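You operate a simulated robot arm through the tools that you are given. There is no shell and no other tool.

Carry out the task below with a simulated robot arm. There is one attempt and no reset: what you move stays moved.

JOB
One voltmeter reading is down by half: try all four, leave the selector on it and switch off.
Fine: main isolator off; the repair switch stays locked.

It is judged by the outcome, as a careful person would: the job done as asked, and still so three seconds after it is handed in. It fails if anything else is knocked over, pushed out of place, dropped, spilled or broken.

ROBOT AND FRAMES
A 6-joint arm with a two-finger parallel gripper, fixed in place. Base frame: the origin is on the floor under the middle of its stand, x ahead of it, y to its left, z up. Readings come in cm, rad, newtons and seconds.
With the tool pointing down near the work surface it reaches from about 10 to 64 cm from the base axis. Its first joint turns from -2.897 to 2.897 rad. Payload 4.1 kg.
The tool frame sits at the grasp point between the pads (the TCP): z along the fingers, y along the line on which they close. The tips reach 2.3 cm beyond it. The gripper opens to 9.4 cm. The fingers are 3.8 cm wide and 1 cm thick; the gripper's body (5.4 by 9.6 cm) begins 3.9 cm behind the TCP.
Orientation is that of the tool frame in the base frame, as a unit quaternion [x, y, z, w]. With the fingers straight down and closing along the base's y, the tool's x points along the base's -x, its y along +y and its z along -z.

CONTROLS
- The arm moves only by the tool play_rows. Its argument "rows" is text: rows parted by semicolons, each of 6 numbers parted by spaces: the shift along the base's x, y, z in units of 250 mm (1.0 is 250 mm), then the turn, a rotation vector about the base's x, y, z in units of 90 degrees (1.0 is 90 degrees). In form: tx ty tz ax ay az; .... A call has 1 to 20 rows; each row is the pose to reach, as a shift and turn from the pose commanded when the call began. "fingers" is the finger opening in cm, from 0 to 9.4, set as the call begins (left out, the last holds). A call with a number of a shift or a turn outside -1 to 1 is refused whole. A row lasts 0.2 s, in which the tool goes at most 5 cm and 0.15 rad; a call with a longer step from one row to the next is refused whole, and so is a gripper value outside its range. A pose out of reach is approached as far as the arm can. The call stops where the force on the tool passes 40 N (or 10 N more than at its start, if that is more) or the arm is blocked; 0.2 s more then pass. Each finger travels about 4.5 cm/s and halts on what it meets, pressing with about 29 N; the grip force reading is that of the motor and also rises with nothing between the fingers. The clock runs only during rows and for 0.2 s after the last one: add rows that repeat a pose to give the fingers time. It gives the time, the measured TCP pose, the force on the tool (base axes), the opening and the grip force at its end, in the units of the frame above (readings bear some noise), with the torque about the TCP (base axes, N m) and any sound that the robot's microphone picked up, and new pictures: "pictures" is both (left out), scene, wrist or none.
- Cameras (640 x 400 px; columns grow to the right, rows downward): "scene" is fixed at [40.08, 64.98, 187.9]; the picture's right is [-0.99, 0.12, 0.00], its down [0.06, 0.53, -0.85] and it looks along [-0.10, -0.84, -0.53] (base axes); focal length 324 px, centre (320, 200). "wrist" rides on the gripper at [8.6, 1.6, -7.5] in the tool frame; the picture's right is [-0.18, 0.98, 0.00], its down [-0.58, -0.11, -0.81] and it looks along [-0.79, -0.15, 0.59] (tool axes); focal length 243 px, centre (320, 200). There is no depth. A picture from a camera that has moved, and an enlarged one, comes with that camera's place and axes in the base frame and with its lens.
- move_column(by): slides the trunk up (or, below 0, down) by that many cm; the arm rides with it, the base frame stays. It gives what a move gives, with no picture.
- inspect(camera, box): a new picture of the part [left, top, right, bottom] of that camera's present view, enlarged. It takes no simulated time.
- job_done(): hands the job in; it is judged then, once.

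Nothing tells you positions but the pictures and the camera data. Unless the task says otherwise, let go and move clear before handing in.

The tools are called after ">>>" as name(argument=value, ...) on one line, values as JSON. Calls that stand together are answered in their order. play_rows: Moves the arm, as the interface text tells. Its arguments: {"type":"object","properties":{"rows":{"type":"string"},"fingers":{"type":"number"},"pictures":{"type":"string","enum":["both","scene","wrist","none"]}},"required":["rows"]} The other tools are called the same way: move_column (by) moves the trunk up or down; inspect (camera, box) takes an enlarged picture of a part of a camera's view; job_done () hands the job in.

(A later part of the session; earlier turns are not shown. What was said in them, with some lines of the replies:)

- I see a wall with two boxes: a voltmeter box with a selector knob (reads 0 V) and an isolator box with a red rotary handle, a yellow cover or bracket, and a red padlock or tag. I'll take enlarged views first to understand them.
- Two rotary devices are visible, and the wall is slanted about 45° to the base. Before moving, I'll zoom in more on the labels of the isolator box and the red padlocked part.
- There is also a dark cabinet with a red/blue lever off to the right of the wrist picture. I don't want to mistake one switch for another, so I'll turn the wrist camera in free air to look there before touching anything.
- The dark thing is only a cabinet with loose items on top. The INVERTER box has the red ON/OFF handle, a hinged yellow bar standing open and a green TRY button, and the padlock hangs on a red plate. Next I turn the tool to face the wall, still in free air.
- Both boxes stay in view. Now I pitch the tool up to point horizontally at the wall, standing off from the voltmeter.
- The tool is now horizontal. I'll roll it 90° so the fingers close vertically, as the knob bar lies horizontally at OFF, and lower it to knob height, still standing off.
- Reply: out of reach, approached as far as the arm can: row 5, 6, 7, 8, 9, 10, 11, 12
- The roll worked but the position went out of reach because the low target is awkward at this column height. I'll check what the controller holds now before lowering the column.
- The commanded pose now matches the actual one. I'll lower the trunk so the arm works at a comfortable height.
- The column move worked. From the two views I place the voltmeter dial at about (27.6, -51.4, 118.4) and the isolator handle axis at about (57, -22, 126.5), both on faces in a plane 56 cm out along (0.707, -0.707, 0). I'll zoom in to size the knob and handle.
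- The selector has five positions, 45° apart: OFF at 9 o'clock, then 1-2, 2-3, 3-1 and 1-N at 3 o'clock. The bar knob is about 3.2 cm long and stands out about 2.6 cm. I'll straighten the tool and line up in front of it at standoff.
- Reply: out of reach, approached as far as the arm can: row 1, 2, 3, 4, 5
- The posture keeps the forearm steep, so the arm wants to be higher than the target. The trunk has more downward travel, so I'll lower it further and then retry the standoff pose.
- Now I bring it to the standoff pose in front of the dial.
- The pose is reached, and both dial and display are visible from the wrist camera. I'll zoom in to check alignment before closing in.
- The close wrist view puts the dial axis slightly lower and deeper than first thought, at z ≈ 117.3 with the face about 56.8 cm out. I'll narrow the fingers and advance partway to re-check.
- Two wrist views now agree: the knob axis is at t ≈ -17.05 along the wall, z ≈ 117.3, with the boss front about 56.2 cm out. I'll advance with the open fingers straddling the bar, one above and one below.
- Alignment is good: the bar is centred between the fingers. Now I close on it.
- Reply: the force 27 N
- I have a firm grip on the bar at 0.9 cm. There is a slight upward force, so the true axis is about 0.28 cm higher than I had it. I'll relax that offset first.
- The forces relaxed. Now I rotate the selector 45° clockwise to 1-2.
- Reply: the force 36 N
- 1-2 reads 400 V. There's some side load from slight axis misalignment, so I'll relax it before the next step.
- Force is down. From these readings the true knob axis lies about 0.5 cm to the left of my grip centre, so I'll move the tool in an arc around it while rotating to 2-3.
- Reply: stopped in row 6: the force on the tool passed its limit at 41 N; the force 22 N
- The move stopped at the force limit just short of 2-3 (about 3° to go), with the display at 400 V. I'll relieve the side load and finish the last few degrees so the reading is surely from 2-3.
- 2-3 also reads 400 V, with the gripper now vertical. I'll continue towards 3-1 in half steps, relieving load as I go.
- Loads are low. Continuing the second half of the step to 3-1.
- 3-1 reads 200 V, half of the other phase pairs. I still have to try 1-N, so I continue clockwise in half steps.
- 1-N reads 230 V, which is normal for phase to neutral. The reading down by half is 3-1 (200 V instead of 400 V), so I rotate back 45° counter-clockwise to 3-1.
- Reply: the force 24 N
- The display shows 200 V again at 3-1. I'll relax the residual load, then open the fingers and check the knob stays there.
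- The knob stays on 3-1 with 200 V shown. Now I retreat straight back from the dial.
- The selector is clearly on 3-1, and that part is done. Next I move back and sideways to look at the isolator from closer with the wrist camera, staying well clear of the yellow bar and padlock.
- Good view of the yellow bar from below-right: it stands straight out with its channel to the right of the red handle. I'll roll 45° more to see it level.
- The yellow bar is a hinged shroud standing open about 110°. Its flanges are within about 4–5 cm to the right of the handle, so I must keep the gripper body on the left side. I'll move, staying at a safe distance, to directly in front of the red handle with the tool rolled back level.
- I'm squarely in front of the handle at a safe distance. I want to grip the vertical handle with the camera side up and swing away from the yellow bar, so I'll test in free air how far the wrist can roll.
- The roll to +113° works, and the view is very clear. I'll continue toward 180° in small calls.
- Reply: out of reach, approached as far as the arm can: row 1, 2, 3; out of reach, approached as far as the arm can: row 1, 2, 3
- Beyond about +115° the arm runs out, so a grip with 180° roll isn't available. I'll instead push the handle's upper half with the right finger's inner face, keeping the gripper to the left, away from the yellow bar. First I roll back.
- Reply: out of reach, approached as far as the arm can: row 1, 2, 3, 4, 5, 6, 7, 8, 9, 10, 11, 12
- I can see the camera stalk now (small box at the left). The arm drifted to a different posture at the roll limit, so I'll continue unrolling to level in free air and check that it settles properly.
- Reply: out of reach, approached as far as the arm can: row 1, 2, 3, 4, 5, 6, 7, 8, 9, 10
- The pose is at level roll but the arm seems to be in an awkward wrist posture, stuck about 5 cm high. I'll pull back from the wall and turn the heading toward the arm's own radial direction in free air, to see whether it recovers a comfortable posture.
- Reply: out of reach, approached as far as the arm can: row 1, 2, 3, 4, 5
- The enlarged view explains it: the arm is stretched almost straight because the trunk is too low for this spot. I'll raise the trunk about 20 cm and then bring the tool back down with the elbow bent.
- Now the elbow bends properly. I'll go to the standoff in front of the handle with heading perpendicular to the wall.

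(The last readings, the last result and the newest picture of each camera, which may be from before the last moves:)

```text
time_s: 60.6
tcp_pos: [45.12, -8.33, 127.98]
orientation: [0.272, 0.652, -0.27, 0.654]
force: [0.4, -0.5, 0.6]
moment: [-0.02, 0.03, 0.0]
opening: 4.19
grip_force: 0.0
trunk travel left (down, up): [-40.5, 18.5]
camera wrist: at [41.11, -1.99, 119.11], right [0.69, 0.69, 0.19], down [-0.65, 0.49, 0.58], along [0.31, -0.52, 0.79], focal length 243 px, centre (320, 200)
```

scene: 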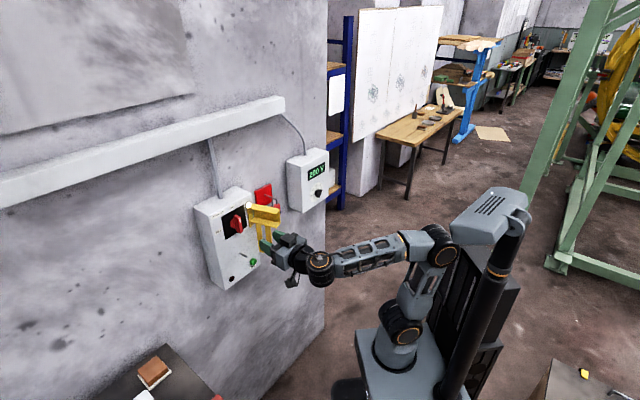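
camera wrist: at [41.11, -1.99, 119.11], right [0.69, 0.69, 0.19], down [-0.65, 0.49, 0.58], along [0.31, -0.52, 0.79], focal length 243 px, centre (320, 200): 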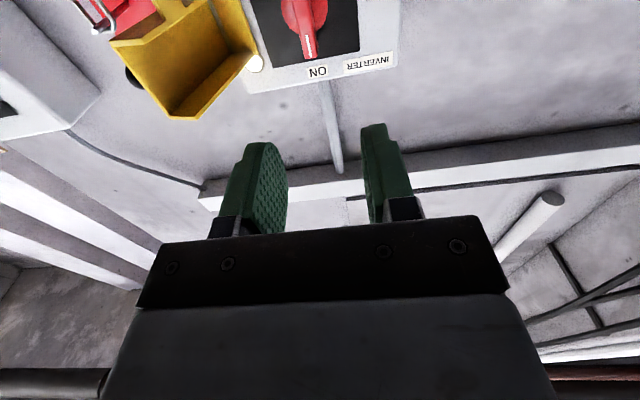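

The pose is exact and comfortable now. I'll roll to -45° and open the fingers to 8 cm at this standoff: the right finger's inner face will then push the handle's top down-left toward OFF.

>>> play_rows(rows="0 0 0 -0.059 0.059 0; 0 0 0 -0.118 0.118 0; 0 0 0 -0.177 0.177 0; 0 0 0 -0.236 0.236 0; 0 0 0 -0.295 0.295 0; 0 0 0 -0.3536 0.3536 0; 0 0 0 -0.3536 0.3536 0", fingers=8, pictures="both")

>>> inspect(camera="wrist", box=[260, 0, 500, 150])

>>> inspect(camera="scene", box=[200, 190, 320, 300])

```text
time_s: 62.2
tcp_pos: [45.19, -8.48, 128.01]
orientation: [0.0, 0.706, -0.5, 0.502]
force: [-0.1, 0.0, -0.9]
moment: [-0.01, 0.01, -0.04]
opening: 7.98
grip_force: 0.1
trunk travel left (down, up): [-40.5, 18.5]
camera wrist: at [36.39, -6.71, 120.51], right [0.58, 0.58, -0.56], down [-0.34, 0.81, 0.49], along [0.74, -0.09, 0.67], focal length 243 px, centre (320, 200)
```

scene: 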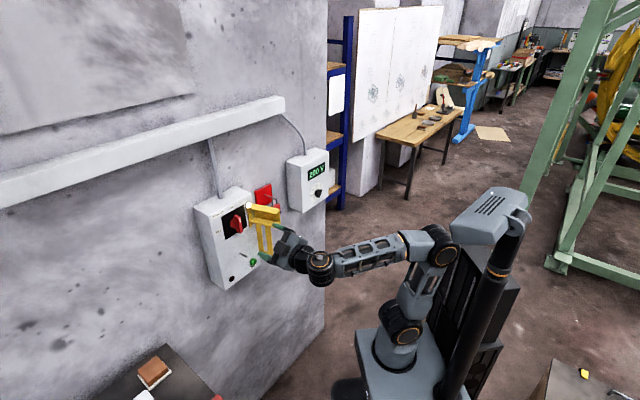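
wrist: 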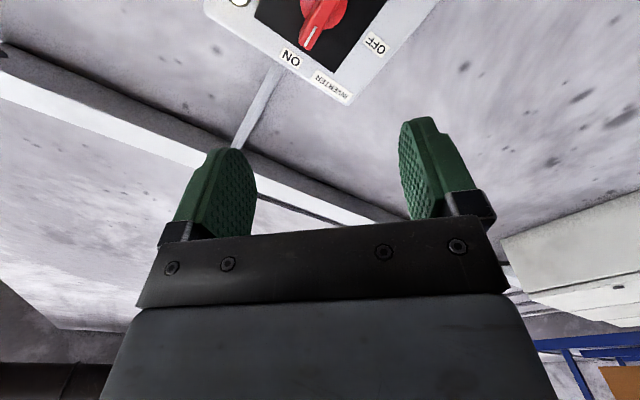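

```text
2.67 times, centred on (380, 75) of wrist
camera zoom: at [36.39, -6.71, 120.51], right [0.58, 0.58, -0.56], down [-0.34, 0.81, 0.49], along [0.74, -0.09, 0.67], focal length 647 px, centre (160, 533)
```

zoom: 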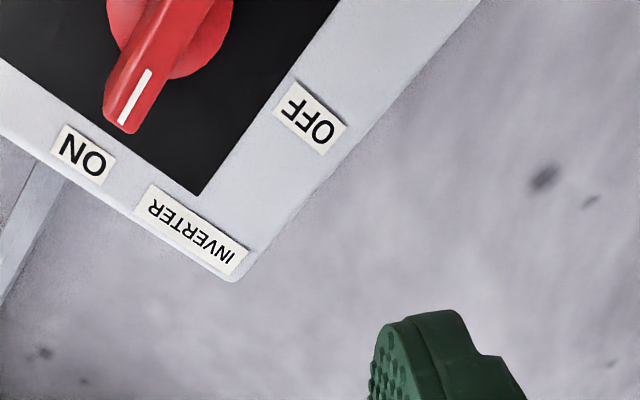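

```text
3.64 times, centred on (260, 245) of scene
camera zoom: at [40.08, 64.98, 187.9], right [-0.99, 0.12, 0.0], down [0.06, 0.53, -0.85], along [-0.1, -0.84, -0.53], focal length 1177 px, centre (538, 36)
```

zoom: 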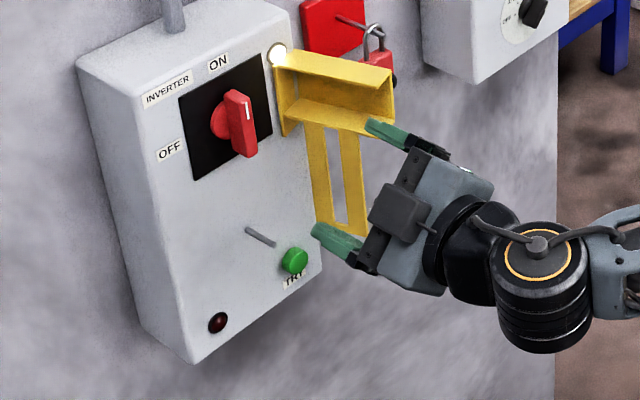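

The wrist view puts the handle axis at t ≈ 25.1, z ≈ 125.8, with a half length of about 3.1 cm. I'll advance partway, with the right finger set to come in to the upper right of the handle's tip, and check clearance to the yellow bar.

>>> play_rows(rows="0.052 -0.039 -0.004 0 0 0; 0.104 -0.077 -0.008 0 0 0; 0.156 -0.116 -0.012 0 0 0; 0.208 -0.155 -0.016 0 0 0; 0.2594 -0.1932 -0.02 0 0 0; 0.2594 -0.1932 -0.02 0 0 0", pictures="both")

>>> inspect(camera="wrist", box=[160, 0, 480, 200])

>>> inspect(camera="scene", box=[200, 180, 310, 260])

```text
time_s: 63.6
tcp_pos: [51.68, -13.29, 127.43]
orientation: [0.001, 0.706, -0.498, 0.503]
force: [0.4, -0.1, 0.8]
moment: [0.02, 0.0, 0.01]
opening: 7.98
grip_force: 0.1
trunk travel left (down, up): [-40.5, 18.5]
camera wrist: at [42.89, -11.51, 120.01], right [0.59, 0.59, -0.56], down [-0.34, 0.8, 0.49], along [0.74, -0.1, 0.67], focal length 243 px, centre (320, 200)
```

scene: 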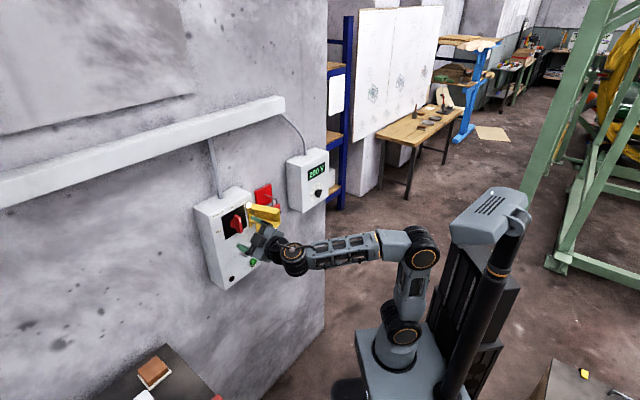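
wrist: 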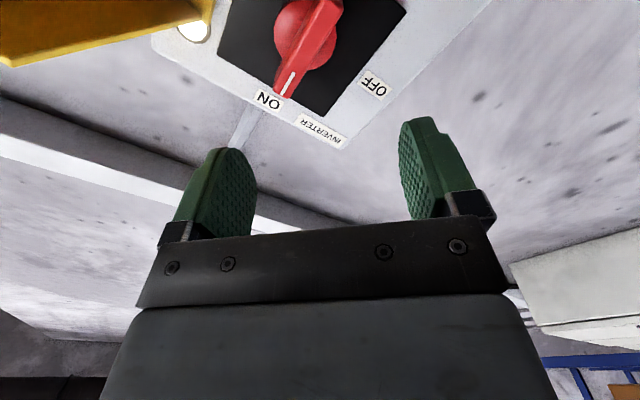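

```text
2.00 times, centred on (320, 100) of wrist
camera zoom: at [42.89, -11.51, 120.01], right [0.59, 0.59, -0.56], down [-0.34, 0.8, 0.49], along [0.74, -0.1, 0.67], focal length 485 px, centre (320, 400)
```

zoom: 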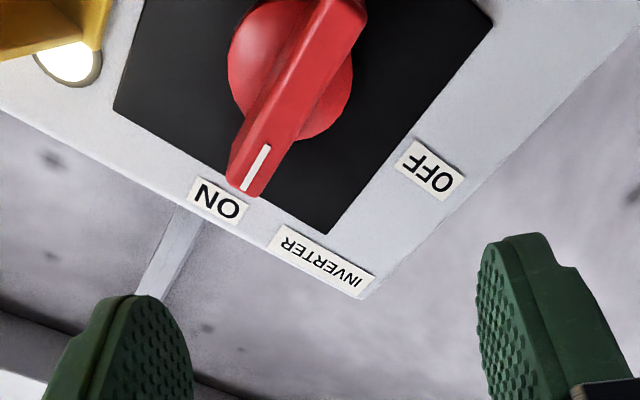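

```text
5.00 times, centred on (255, 220) of scene
camera zoom: at [40.08, 64.98, 187.9], right [-0.99, 0.12, 0.0], down [0.06, 0.53, -0.85], along [-0.1, -0.84, -0.53], focal length 1618 px, centre (645, 100)
```

zoom: 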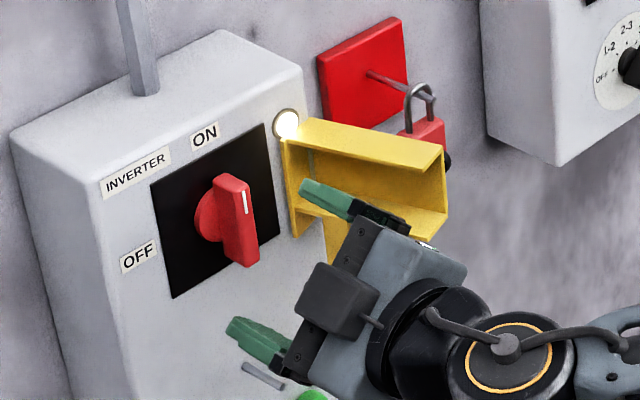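

The handle tip is at z ≈ 129.1, with its outer face about 54.1 cm out. The finger path clears the yellow flange by about 2 cm. I'll move straight in beside the handle.

>>> play_rows(rows="0.04 -0.04 0.003 0 0 0; 0.08 -0.08 0.006 0 0 0; 0.12 -0.12 0.01 0 0 0; 0.16 -0.16 0.01 0 0 0; 0.2008 -0.2008 0.01 0 0 0; 0.2008 -0.2008 0.01 0 0 0", pictures="both")

>>> inspect(camera="wrist", box=[160, 60, 480, 260])

>>> inspect(camera="scene", box=[200, 180, 310, 260])

```text
time_s: 65.0
tcp_pos: [56.68, -18.29, 127.8]
orientation: [0.0, 0.706, -0.499, 0.503]
force: [0.1, 0.2, 0.0]
moment: [0.04, 0.01, 0.03]
opening: 8.0
grip_force: 0.0
trunk travel left (down, up): [-40.5, 18.5]
camera wrist: at [47.94, -16.56, 120.24], right [0.58, 0.59, -0.56], down [-0.34, 0.81, 0.49], along [0.74, -0.1, 0.67], focal length 243 px, centre (320, 200)
```

scene: 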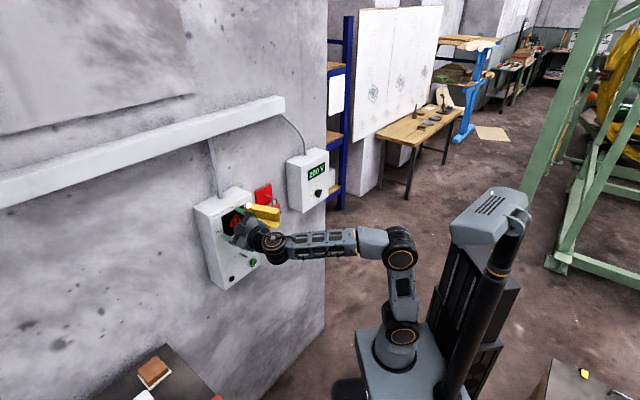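
wrist: 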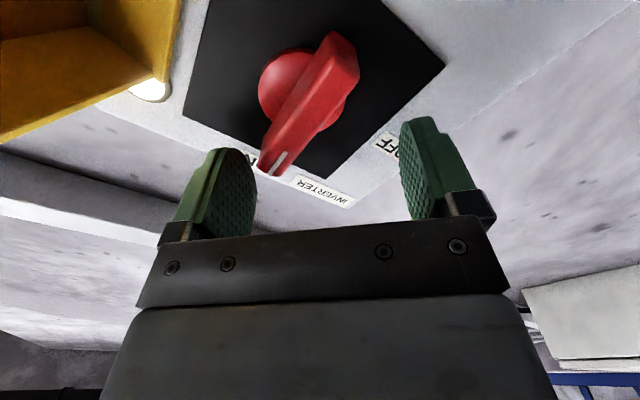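

```text
2.00 times, centred on (320, 160) of wrist
camera zoom: at [47.94, -16.56, 120.24], right [0.58, 0.59, -0.56], down [-0.34, 0.81, 0.49], along [0.74, -0.1, 0.67], focal length 485 px, centre (320, 280)
```

zoom: 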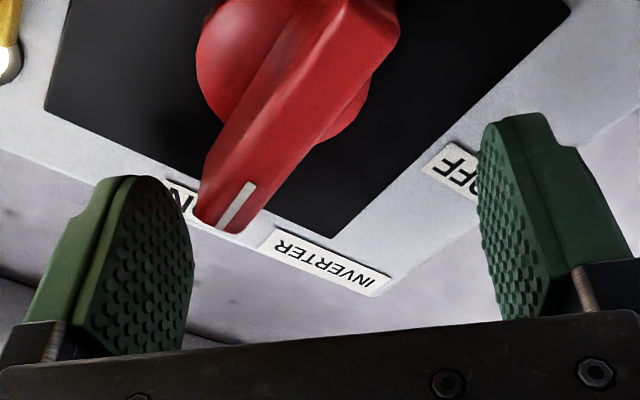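

```text
5.00 times, centred on (255, 220) of scene
camera zoom: at [40.08, 64.98, 187.9], right [-0.99, 0.12, 0.0], down [0.06, 0.53, -0.85], along [-0.1, -0.84, -0.53], focal length 1618 px, centre (645, 100)
```

zoom: 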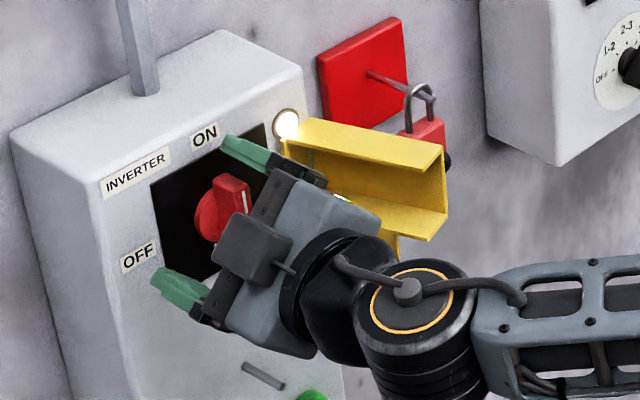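

The right finger sits just to the upper right of the handle's tip, with the rest clear of the yellow bar. Now a gentle first push, down-left.

>>> play_rows(rows="0.01 0.01 -0.016 0 0 0; 0.0195 0.0195 -0.032 0 0 0; 0.028 0.028 -0.038 0 0 0; 0.036 0.036 -0.043 0 0 0; 0.0438 0.0438 -0.0488 0 0 0", pictures="both")

>>> inspect(camera="wrist", box=[160, 60, 480, 260])

```text
time_s: 66.2
tcp_pos: [57.73, -17.01, 126.72]
orientation: [0.001, 0.706, -0.499, 0.503]
force: [-2.3, -1.3, 8.7]
moment: [-0.22, 0.14, 0.0]
opening: 8.41
grip_force: 4.2
trunk travel left (down, up): [-40.5, 18.5]
camera wrist: at [48.96, -15.41, 119.14], right [0.59, 0.59, -0.56], down [-0.34, 0.81, 0.49], along [0.74, -0.09, 0.67], focal length 243 px, centre (320, 200)
```

scene: 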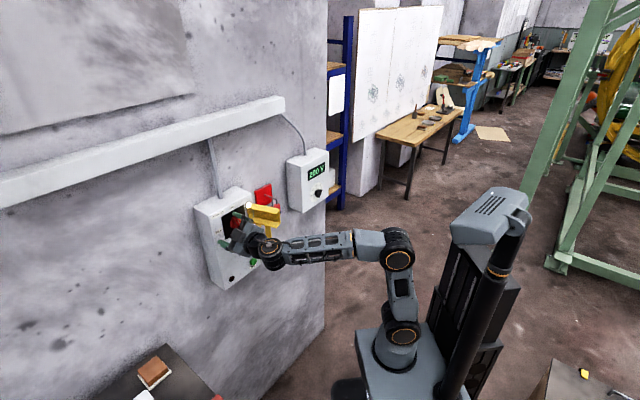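
wrist: 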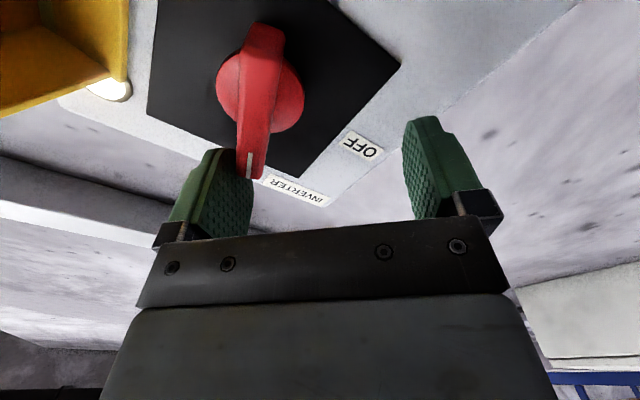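

```text
2.00 times, centred on (320, 160) of wrist
camera zoom: at [48.96, -15.41, 119.14], right [0.59, 0.59, -0.56], down [-0.34, 0.81, 0.49], along [0.74, -0.09, 0.67], focal length 485 px, centre (320, 280)
```

zoom: 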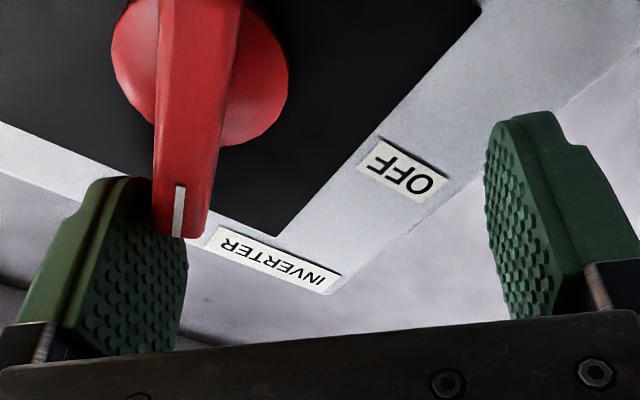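

It works: the handle has turned about 22° with little force. I continue along the arc.

>>> play_rows(rows="0.0075 0.0075 -0.0125 0 0 0; 0.015 0.015 -0.025 0 0 0; 0.0221 0.0221 -0.0368 0 0 0; 0.029 0.029 -0.041 0 0 0; 0.036 0.036 -0.045 0 0 0; 0.0424 0.0424 -0.05 0 0 0", pictures="both")

>>> inspect(camera="wrist", box=[160, 60, 480, 260])

>>> inspect(camera="scene", box=[200, 180, 310, 260])

```text
time_s: 67.6
tcp_pos: [58.76, -16.18, 125.35]
orientation: [0.001, 0.705, -0.499, 0.503]
force: [-2.7, -4.3, 7.2]
moment: [-0.16, 0.1, 0.02]
opening: 8.4
grip_force: 4.6
trunk travel left (down, up): [-40.5, 18.5]
camera wrist: at [50.0, -14.41, 117.84], right [0.59, 0.59, -0.56], down [-0.34, 0.8, 0.49], along [0.74, -0.09, 0.67], focal length 243 px, centre (320, 200)
```

scene: 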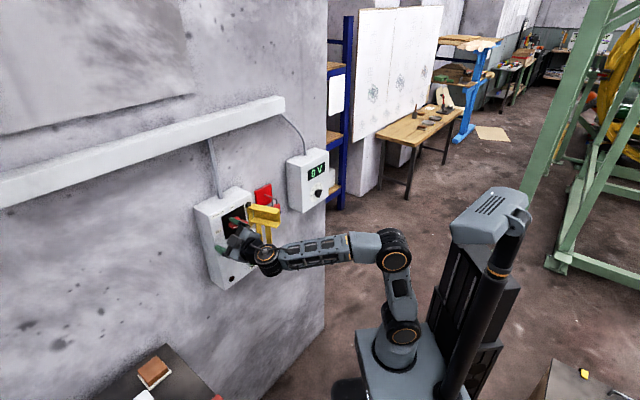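
wrist: 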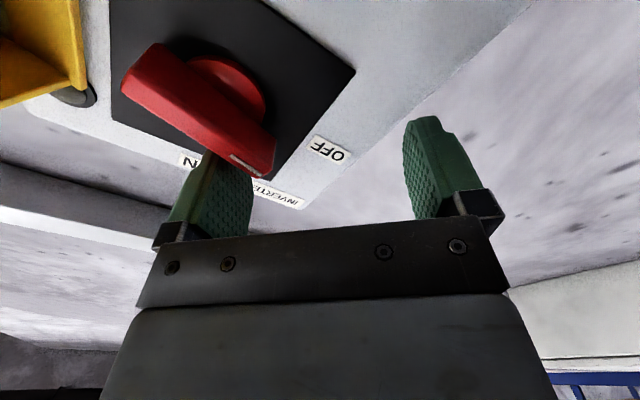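

```text
2.00 times, centred on (320, 160) of wrist
camera zoom: at [50.0, -14.41, 117.84], right [0.59, 0.59, -0.56], down [-0.34, 0.8, 0.49], along [0.74, -0.09, 0.67], focal length 485 px, centre (320, 280)
```

zoom: 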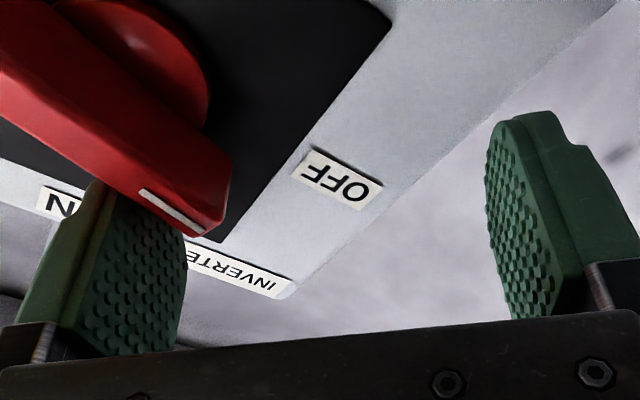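

```text
5.00 times, centred on (255, 220) of scene
camera zoom: at [40.08, 64.98, 187.9], right [-0.99, 0.12, 0.0], down [0.06, 0.53, -0.85], along [-0.1, -0.84, -0.53], focal length 1618 px, centre (645, 100)
```

zoom: 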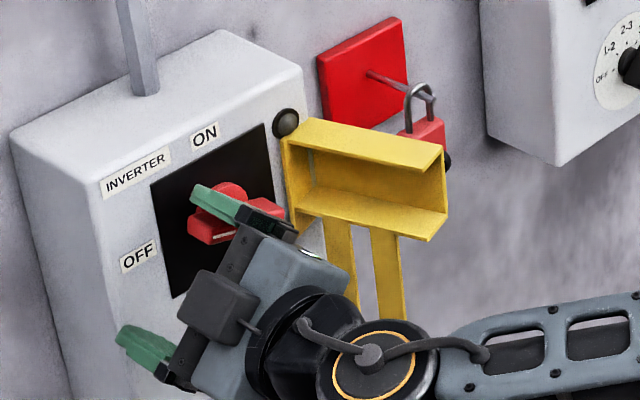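

The lamp on the box has gone out and the voltmeter reads 0 V. The handle is at about 70–75°, so I continue until it's fully horizontal at OFF.

>>> play_rows(rows="0.006 0.006 -0.009 0 0 0; 0.012 0.012 -0.018 0 0 0; 0.018 0.018 -0.027 0 0 0; 0.024 0.024 -0.036 0 0 0; 0.024 0.024 -0.036 0 0 0", pictures="both")

>>> inspect(camera="wrist", box=[80, 30, 400, 230])

>>> inspect(camera="scene", box=[200, 180, 310, 260])

```text
time_s: 68.8
tcp_pos: [59.1, -15.7, 124.82]
orientation: [0.003, 0.704, -0.5, 0.504]
force: [1.3, -12.5, 31.5]
moment: [-0.95, 0.97, 0.04]
opening: 9.23
grip_force: 13.6
trunk travel left (down, up): [-40.5, 18.5]
camera wrist: at [50.45, -14.0, 117.22], right [0.59, 0.58, -0.56], down [-0.34, 0.81, 0.48], along [0.73, -0.1, 0.67], focal length 243 px, centre (320, 200)
```

scene: 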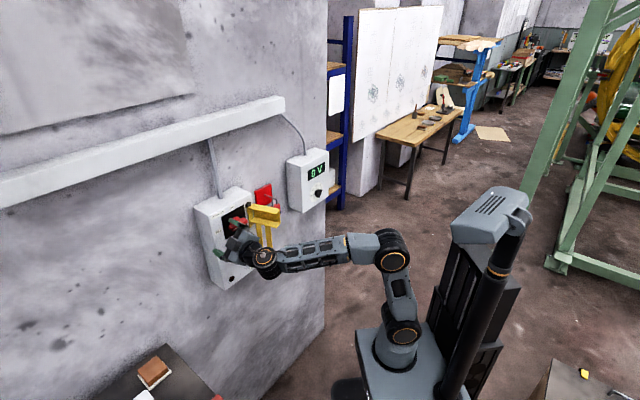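
wrist: 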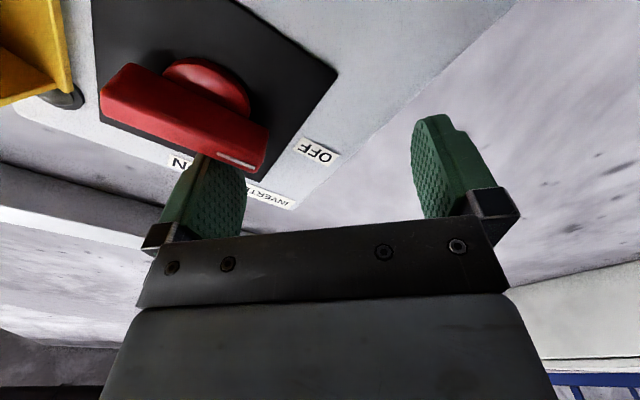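

```text
2.00 times, centred on (240, 130) of wrist
camera zoom: at [50.45, -14.0, 117.22], right [0.59, 0.58, -0.56], down [-0.34, 0.81, 0.48], along [0.73, -0.1, 0.67], focal length 485 px, centre (480, 340)
```

zoom: 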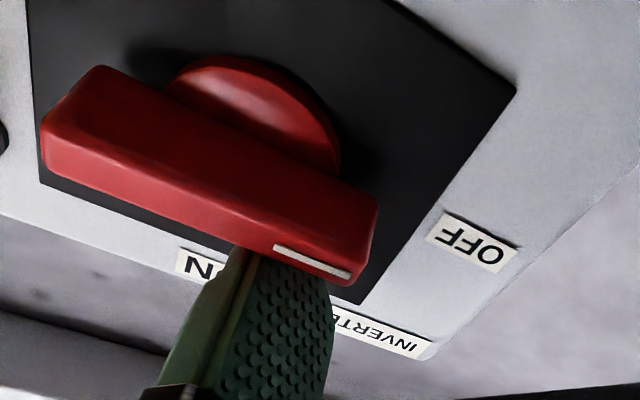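

```text
5.00 times, centred on (255, 220) of scene
camera zoom: at [40.08, 64.98, 187.9], right [-0.99, 0.12, 0.0], down [0.06, 0.53, -0.85], along [-0.1, -0.84, -0.53], focal length 1618 px, centre (645, 100)
```

zoom: 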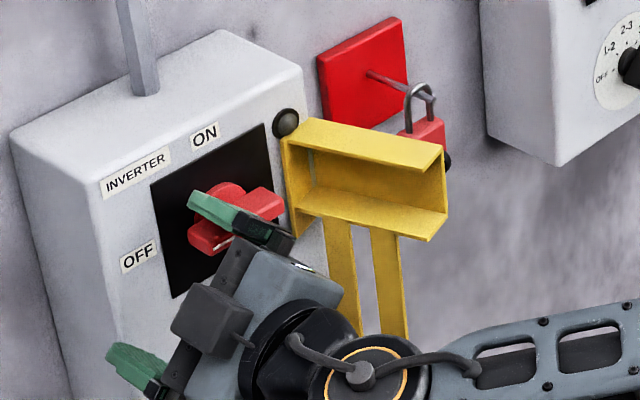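

The handle now lies parallel to the plate's horizontal edge, and the force rise suggests it has reached its OFF stop. I'll back the finger off along its normal and check that the handle stays.

>>> play_rows(rows="-0.01 -0.01 0.014 0 0 0; -0.02 -0.02 0.028 0 0 0; -0.03 -0.03 0.0424 0 0 0; -0.035 -0.035 0.05 0 0 0; -0.035 -0.035 0.05 0 0 0", pictures="both")

>>> inspect(camera="wrist", box=[80, 30, 400, 230])

>>> inspect(camera="scene", box=[200, 180, 310, 260])

```text
time_s: 70.0
tcp_pos: [58.54, -16.37, 125.56]
orientation: [0.002, 0.707, -0.498, 0.502]
force: [-0.9, 0.0, 0.3]
moment: [0.01, 0.04, 0.01]
opening: 8.0
grip_force: 0.1
trunk travel left (down, up): [-40.5, 18.5]
camera wrist: at [49.76, -14.72, 118.06], right [0.58, 0.59, -0.56], down [-0.34, 0.8, 0.49], along [0.74, -0.1, 0.67], focal length 243 px, centre (320, 200)
```

scene: 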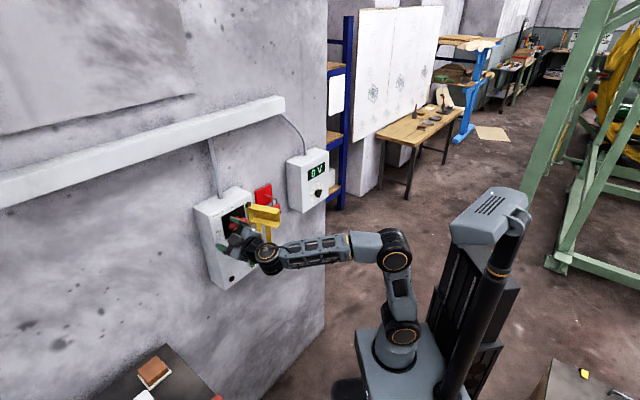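
wrist: 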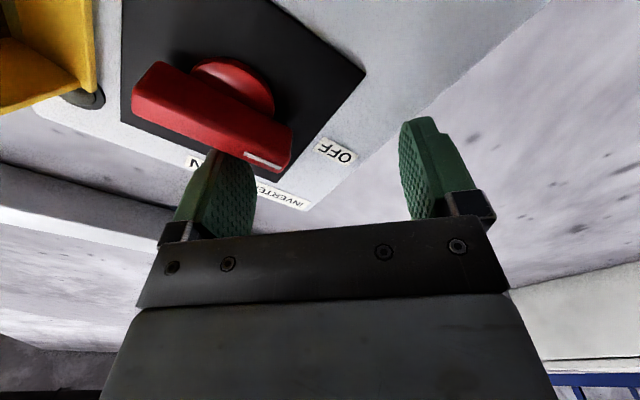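

```text
2.00 times, centred on (240, 130) of wrist
camera zoom: at [49.76, -14.72, 118.06], right [0.58, 0.59, -0.56], down [-0.34, 0.8, 0.49], along [0.74, -0.1, 0.67], focal length 485 px, centre (480, 340)
```

zoom: 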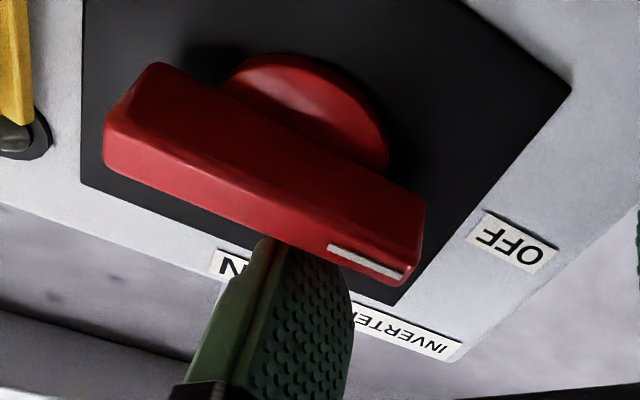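

```text
5.00 times, centred on (255, 220) of scene
camera zoom: at [40.08, 64.98, 187.9], right [-0.99, 0.12, 0.0], down [0.06, 0.53, -0.85], along [-0.1, -0.84, -0.53], focal length 1618 px, centre (645, 100)
```

zoom: 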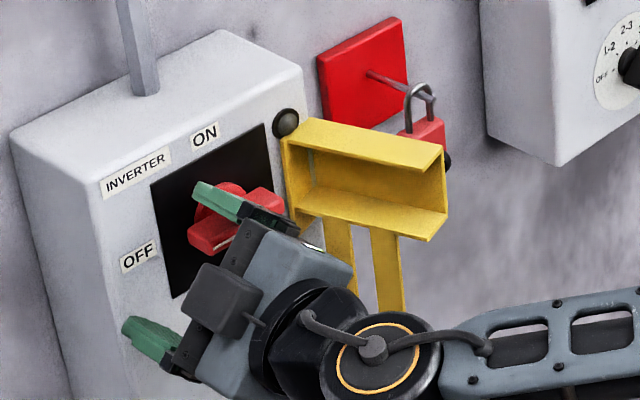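

The handle stays at OFF with no force on the tool. I retreat straight back.

>>> play_rows(rows="-0.03 0.03 0 0 0 0; -0.07 0.07 0 0 0 0; -0.12 0.12 0 0 0 0; -0.17 0.17 0 0 0 0; -0.23 0.23 0 0 0 0; -0.29 0.29 0 0 0 0; -0.35 0.35 0 0 0 0; -0.4 0.4 0 0 0 0; -0.4 0.4 0 0 0 0", pictures="both")

>>> inspect(camera="wrist", box=[160, 0, 480, 200])

>>> inspect(camera="scene", box=[195, 175, 305, 255])

>>> inspect(camera="scene", box=[270, 140, 350, 220])

```text
time_s: 72.0
tcp_pos: [48.46, -6.5, 125.55]
orientation: [0.0, 0.706, -0.499, 0.502]
force: [0.0, -0.5, 0.0]
moment: [-0.04, 0.04, 0.0]
opening: 8.02
grip_force: 0.1
trunk travel left (down, up): [-40.5, 18.5]
camera wrist: at [39.78, -4.67, 118.07], right [0.58, 0.59, -0.56], down [-0.34, 0.8, 0.49], along [0.74, -0.1, 0.67], focal length 243 px, centre (320, 200)
```

scene: 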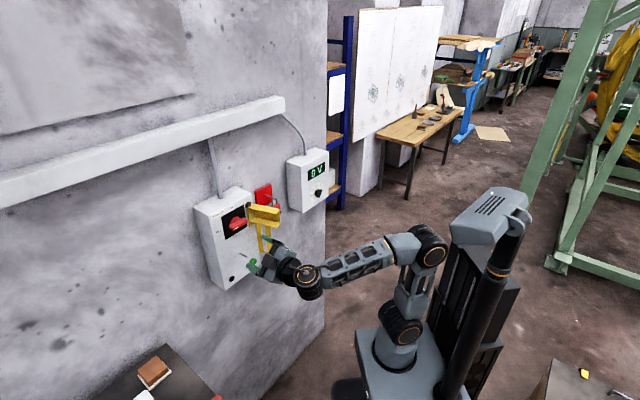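
wrist: 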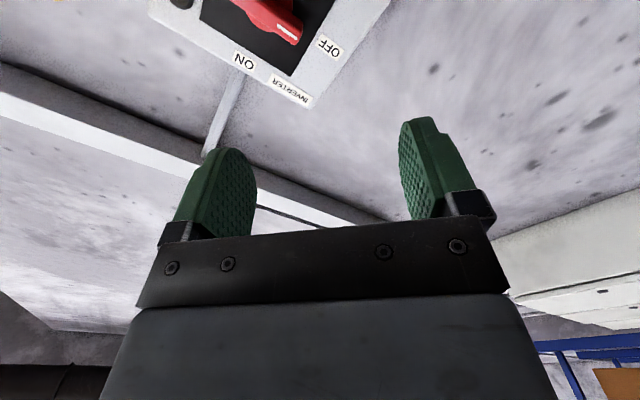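

```text
2.00 times, centred on (320, 100) of wrist
camera zoom: at [39.78, -4.67, 118.07], right [0.58, 0.59, -0.56], down [-0.34, 0.8, 0.49], along [0.74, -0.1, 0.67], focal length 485 px, centre (320, 400)
```

zoom: 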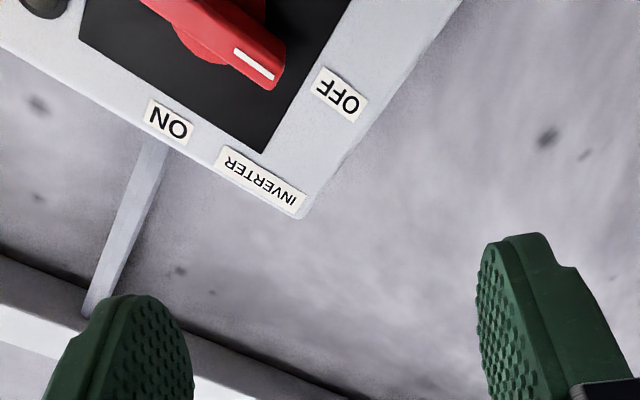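

```text
5.00 times, centred on (250, 215) of scene
camera zoom: at [40.08, 64.98, 187.9], right [-0.99, 0.12, 0.0], down [0.06, 0.53, -0.85], along [-0.1, -0.84, -0.53], focal length 1618 px, centre (670, 125)
```

zoom: 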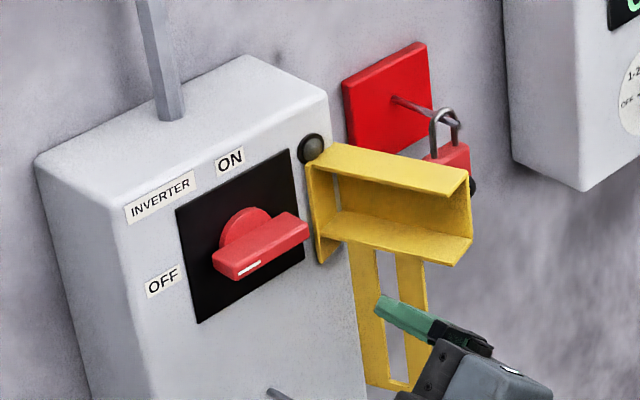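

```text
5.00 times, centred on (310, 180) of scene
camera zoom: at [40.08, 64.98, 187.9], right [-0.99, 0.12, 0.0], down [0.06, 0.53, -0.85], along [-0.1, -0.84, -0.53], focal length 1618 px, centre (370, 300)
```

zoom: 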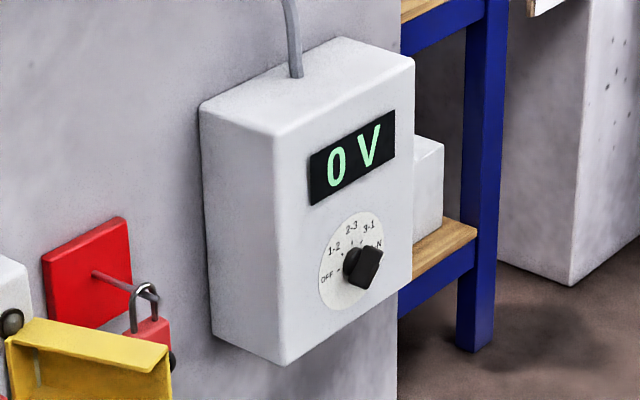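

The handle reads OFF, the lamp is out, the voltmeter shows 0 V with the selector on 3-1, and the padlock and yellow bar look untouched. I'll check the handle angle more precisely to be sure it's fully home.

>>> inspect(camera="scene", box=[223, 208, 263, 233])

>>> inspect(camera="wrist", box=[190, 0, 350, 100])

```text
16.00 times, centred on (243, 220) of scene
camera zoom: at [40.08, 64.98, 187.9], right [-0.99, 0.12, 0.0], down [0.06, 0.53, -0.85], along [-0.1, -0.84, -0.53], focal length 5178 px, centre (1552, -128)
```

zoom: 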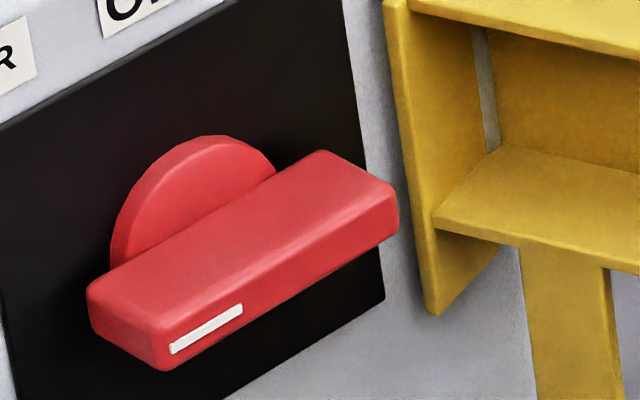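

```text
4.00 times, centred on (270, 50) of wrist
camera zoom: at [39.78, -4.67, 118.07], right [0.58, 0.59, -0.56], down [-0.34, 0.8, 0.49], along [0.74, -0.1, 0.67], focal length 970 px, centre (520, 800)
```

zoom: 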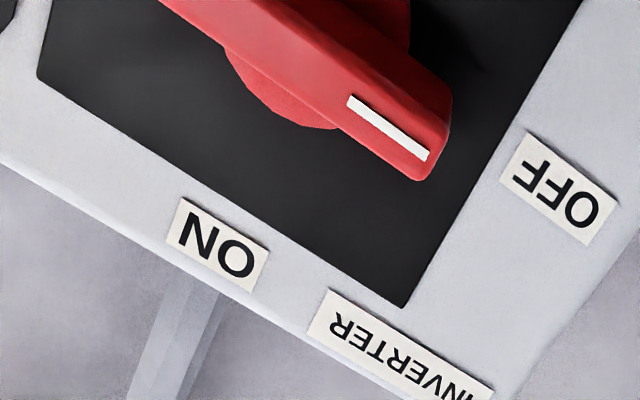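

The handle is at 90° within about a degree. I'll pull back a little more and compare the yellow bar and padlock against the first pictures.

>>> play_rows(rows="-0.05 0.05 0 0 0 0; -0.1 0.1 0 0 0 0; -0.1 0.1 0 0 0 0", pictures="scene")

>>> inspect(camera="scene", box=[230, 175, 310, 225])

>>> inspect(camera="scene", box=[300, 160, 340, 210])

```text
time_s: 72.8
tcp_pos: [45.98, -3.99, 125.64]
orientation: [0.001, 0.706, -0.499, 0.503]
force: [-0.4, 0.0, 0.9]
moment: [0.02, -0.01, 0.0]
opening: 7.98
grip_force: 0.0
trunk travel left (down, up): [-40.5, 18.5]
```

scene: 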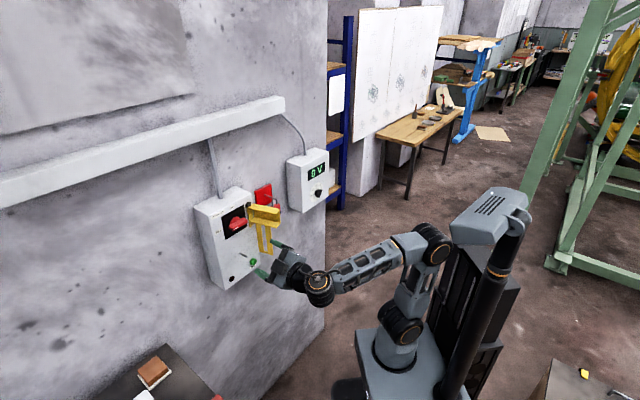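

```text
8.00 times, centred on (270, 200) of scene
camera zoom: at [40.08, 64.98, 187.9], right [-0.99, 0.12, 0.0], down [0.06, 0.53, -0.85], along [-0.1, -0.84, -0.53], focal length 2589 px, centre (720, 200)
```

zoom: 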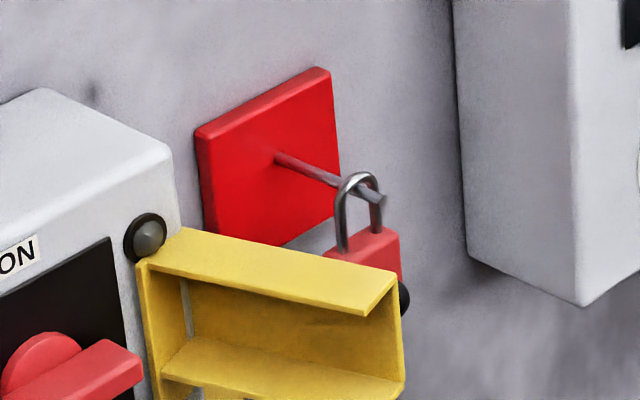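

```text
8.00 times, centred on (320, 185) of scene
camera zoom: at [40.08, 64.98, 187.9], right [-0.99, 0.12, 0.0], down [0.06, 0.53, -0.85], along [-0.1, -0.84, -0.53], focal length 2589 px, centre (320, 320)
```

zoom: 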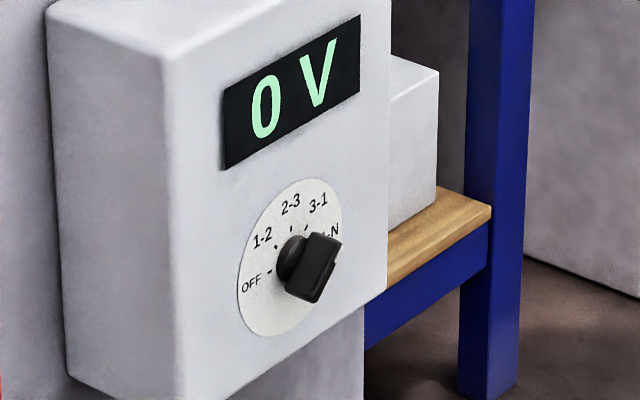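

The yellow bar and padlock match the first pictures exactly. The selector is on 3-1, the isolator handle is at OFF with its lamp out, and the arm is clear, so I'm handing the job in.

>>> job_done()

```text
The job is handed in.
```

The fault is on 3-1, which read 200 V instead of 400 V. I left the selector there and switched the main isolator off.

| Selector position | Reading |
|---|---|
| 1-2 | 400 V |
| 2-3 | 400 V |
| 3-1 | 200 V (down by half) |
| 1-N | 230 V (normal for phase to neutral) |

- **Main isolator:** I took this to be the red handle on the INVERTER box. It is at OFF, its lamp is out, and the voltmeter now shows 0 V.
- **Repair switch:** I took this to be the red plate with the padlock and did not touch it. The padlock and the yellow bar look the same as at the start.

The arm has let go and is clear of both boxes.
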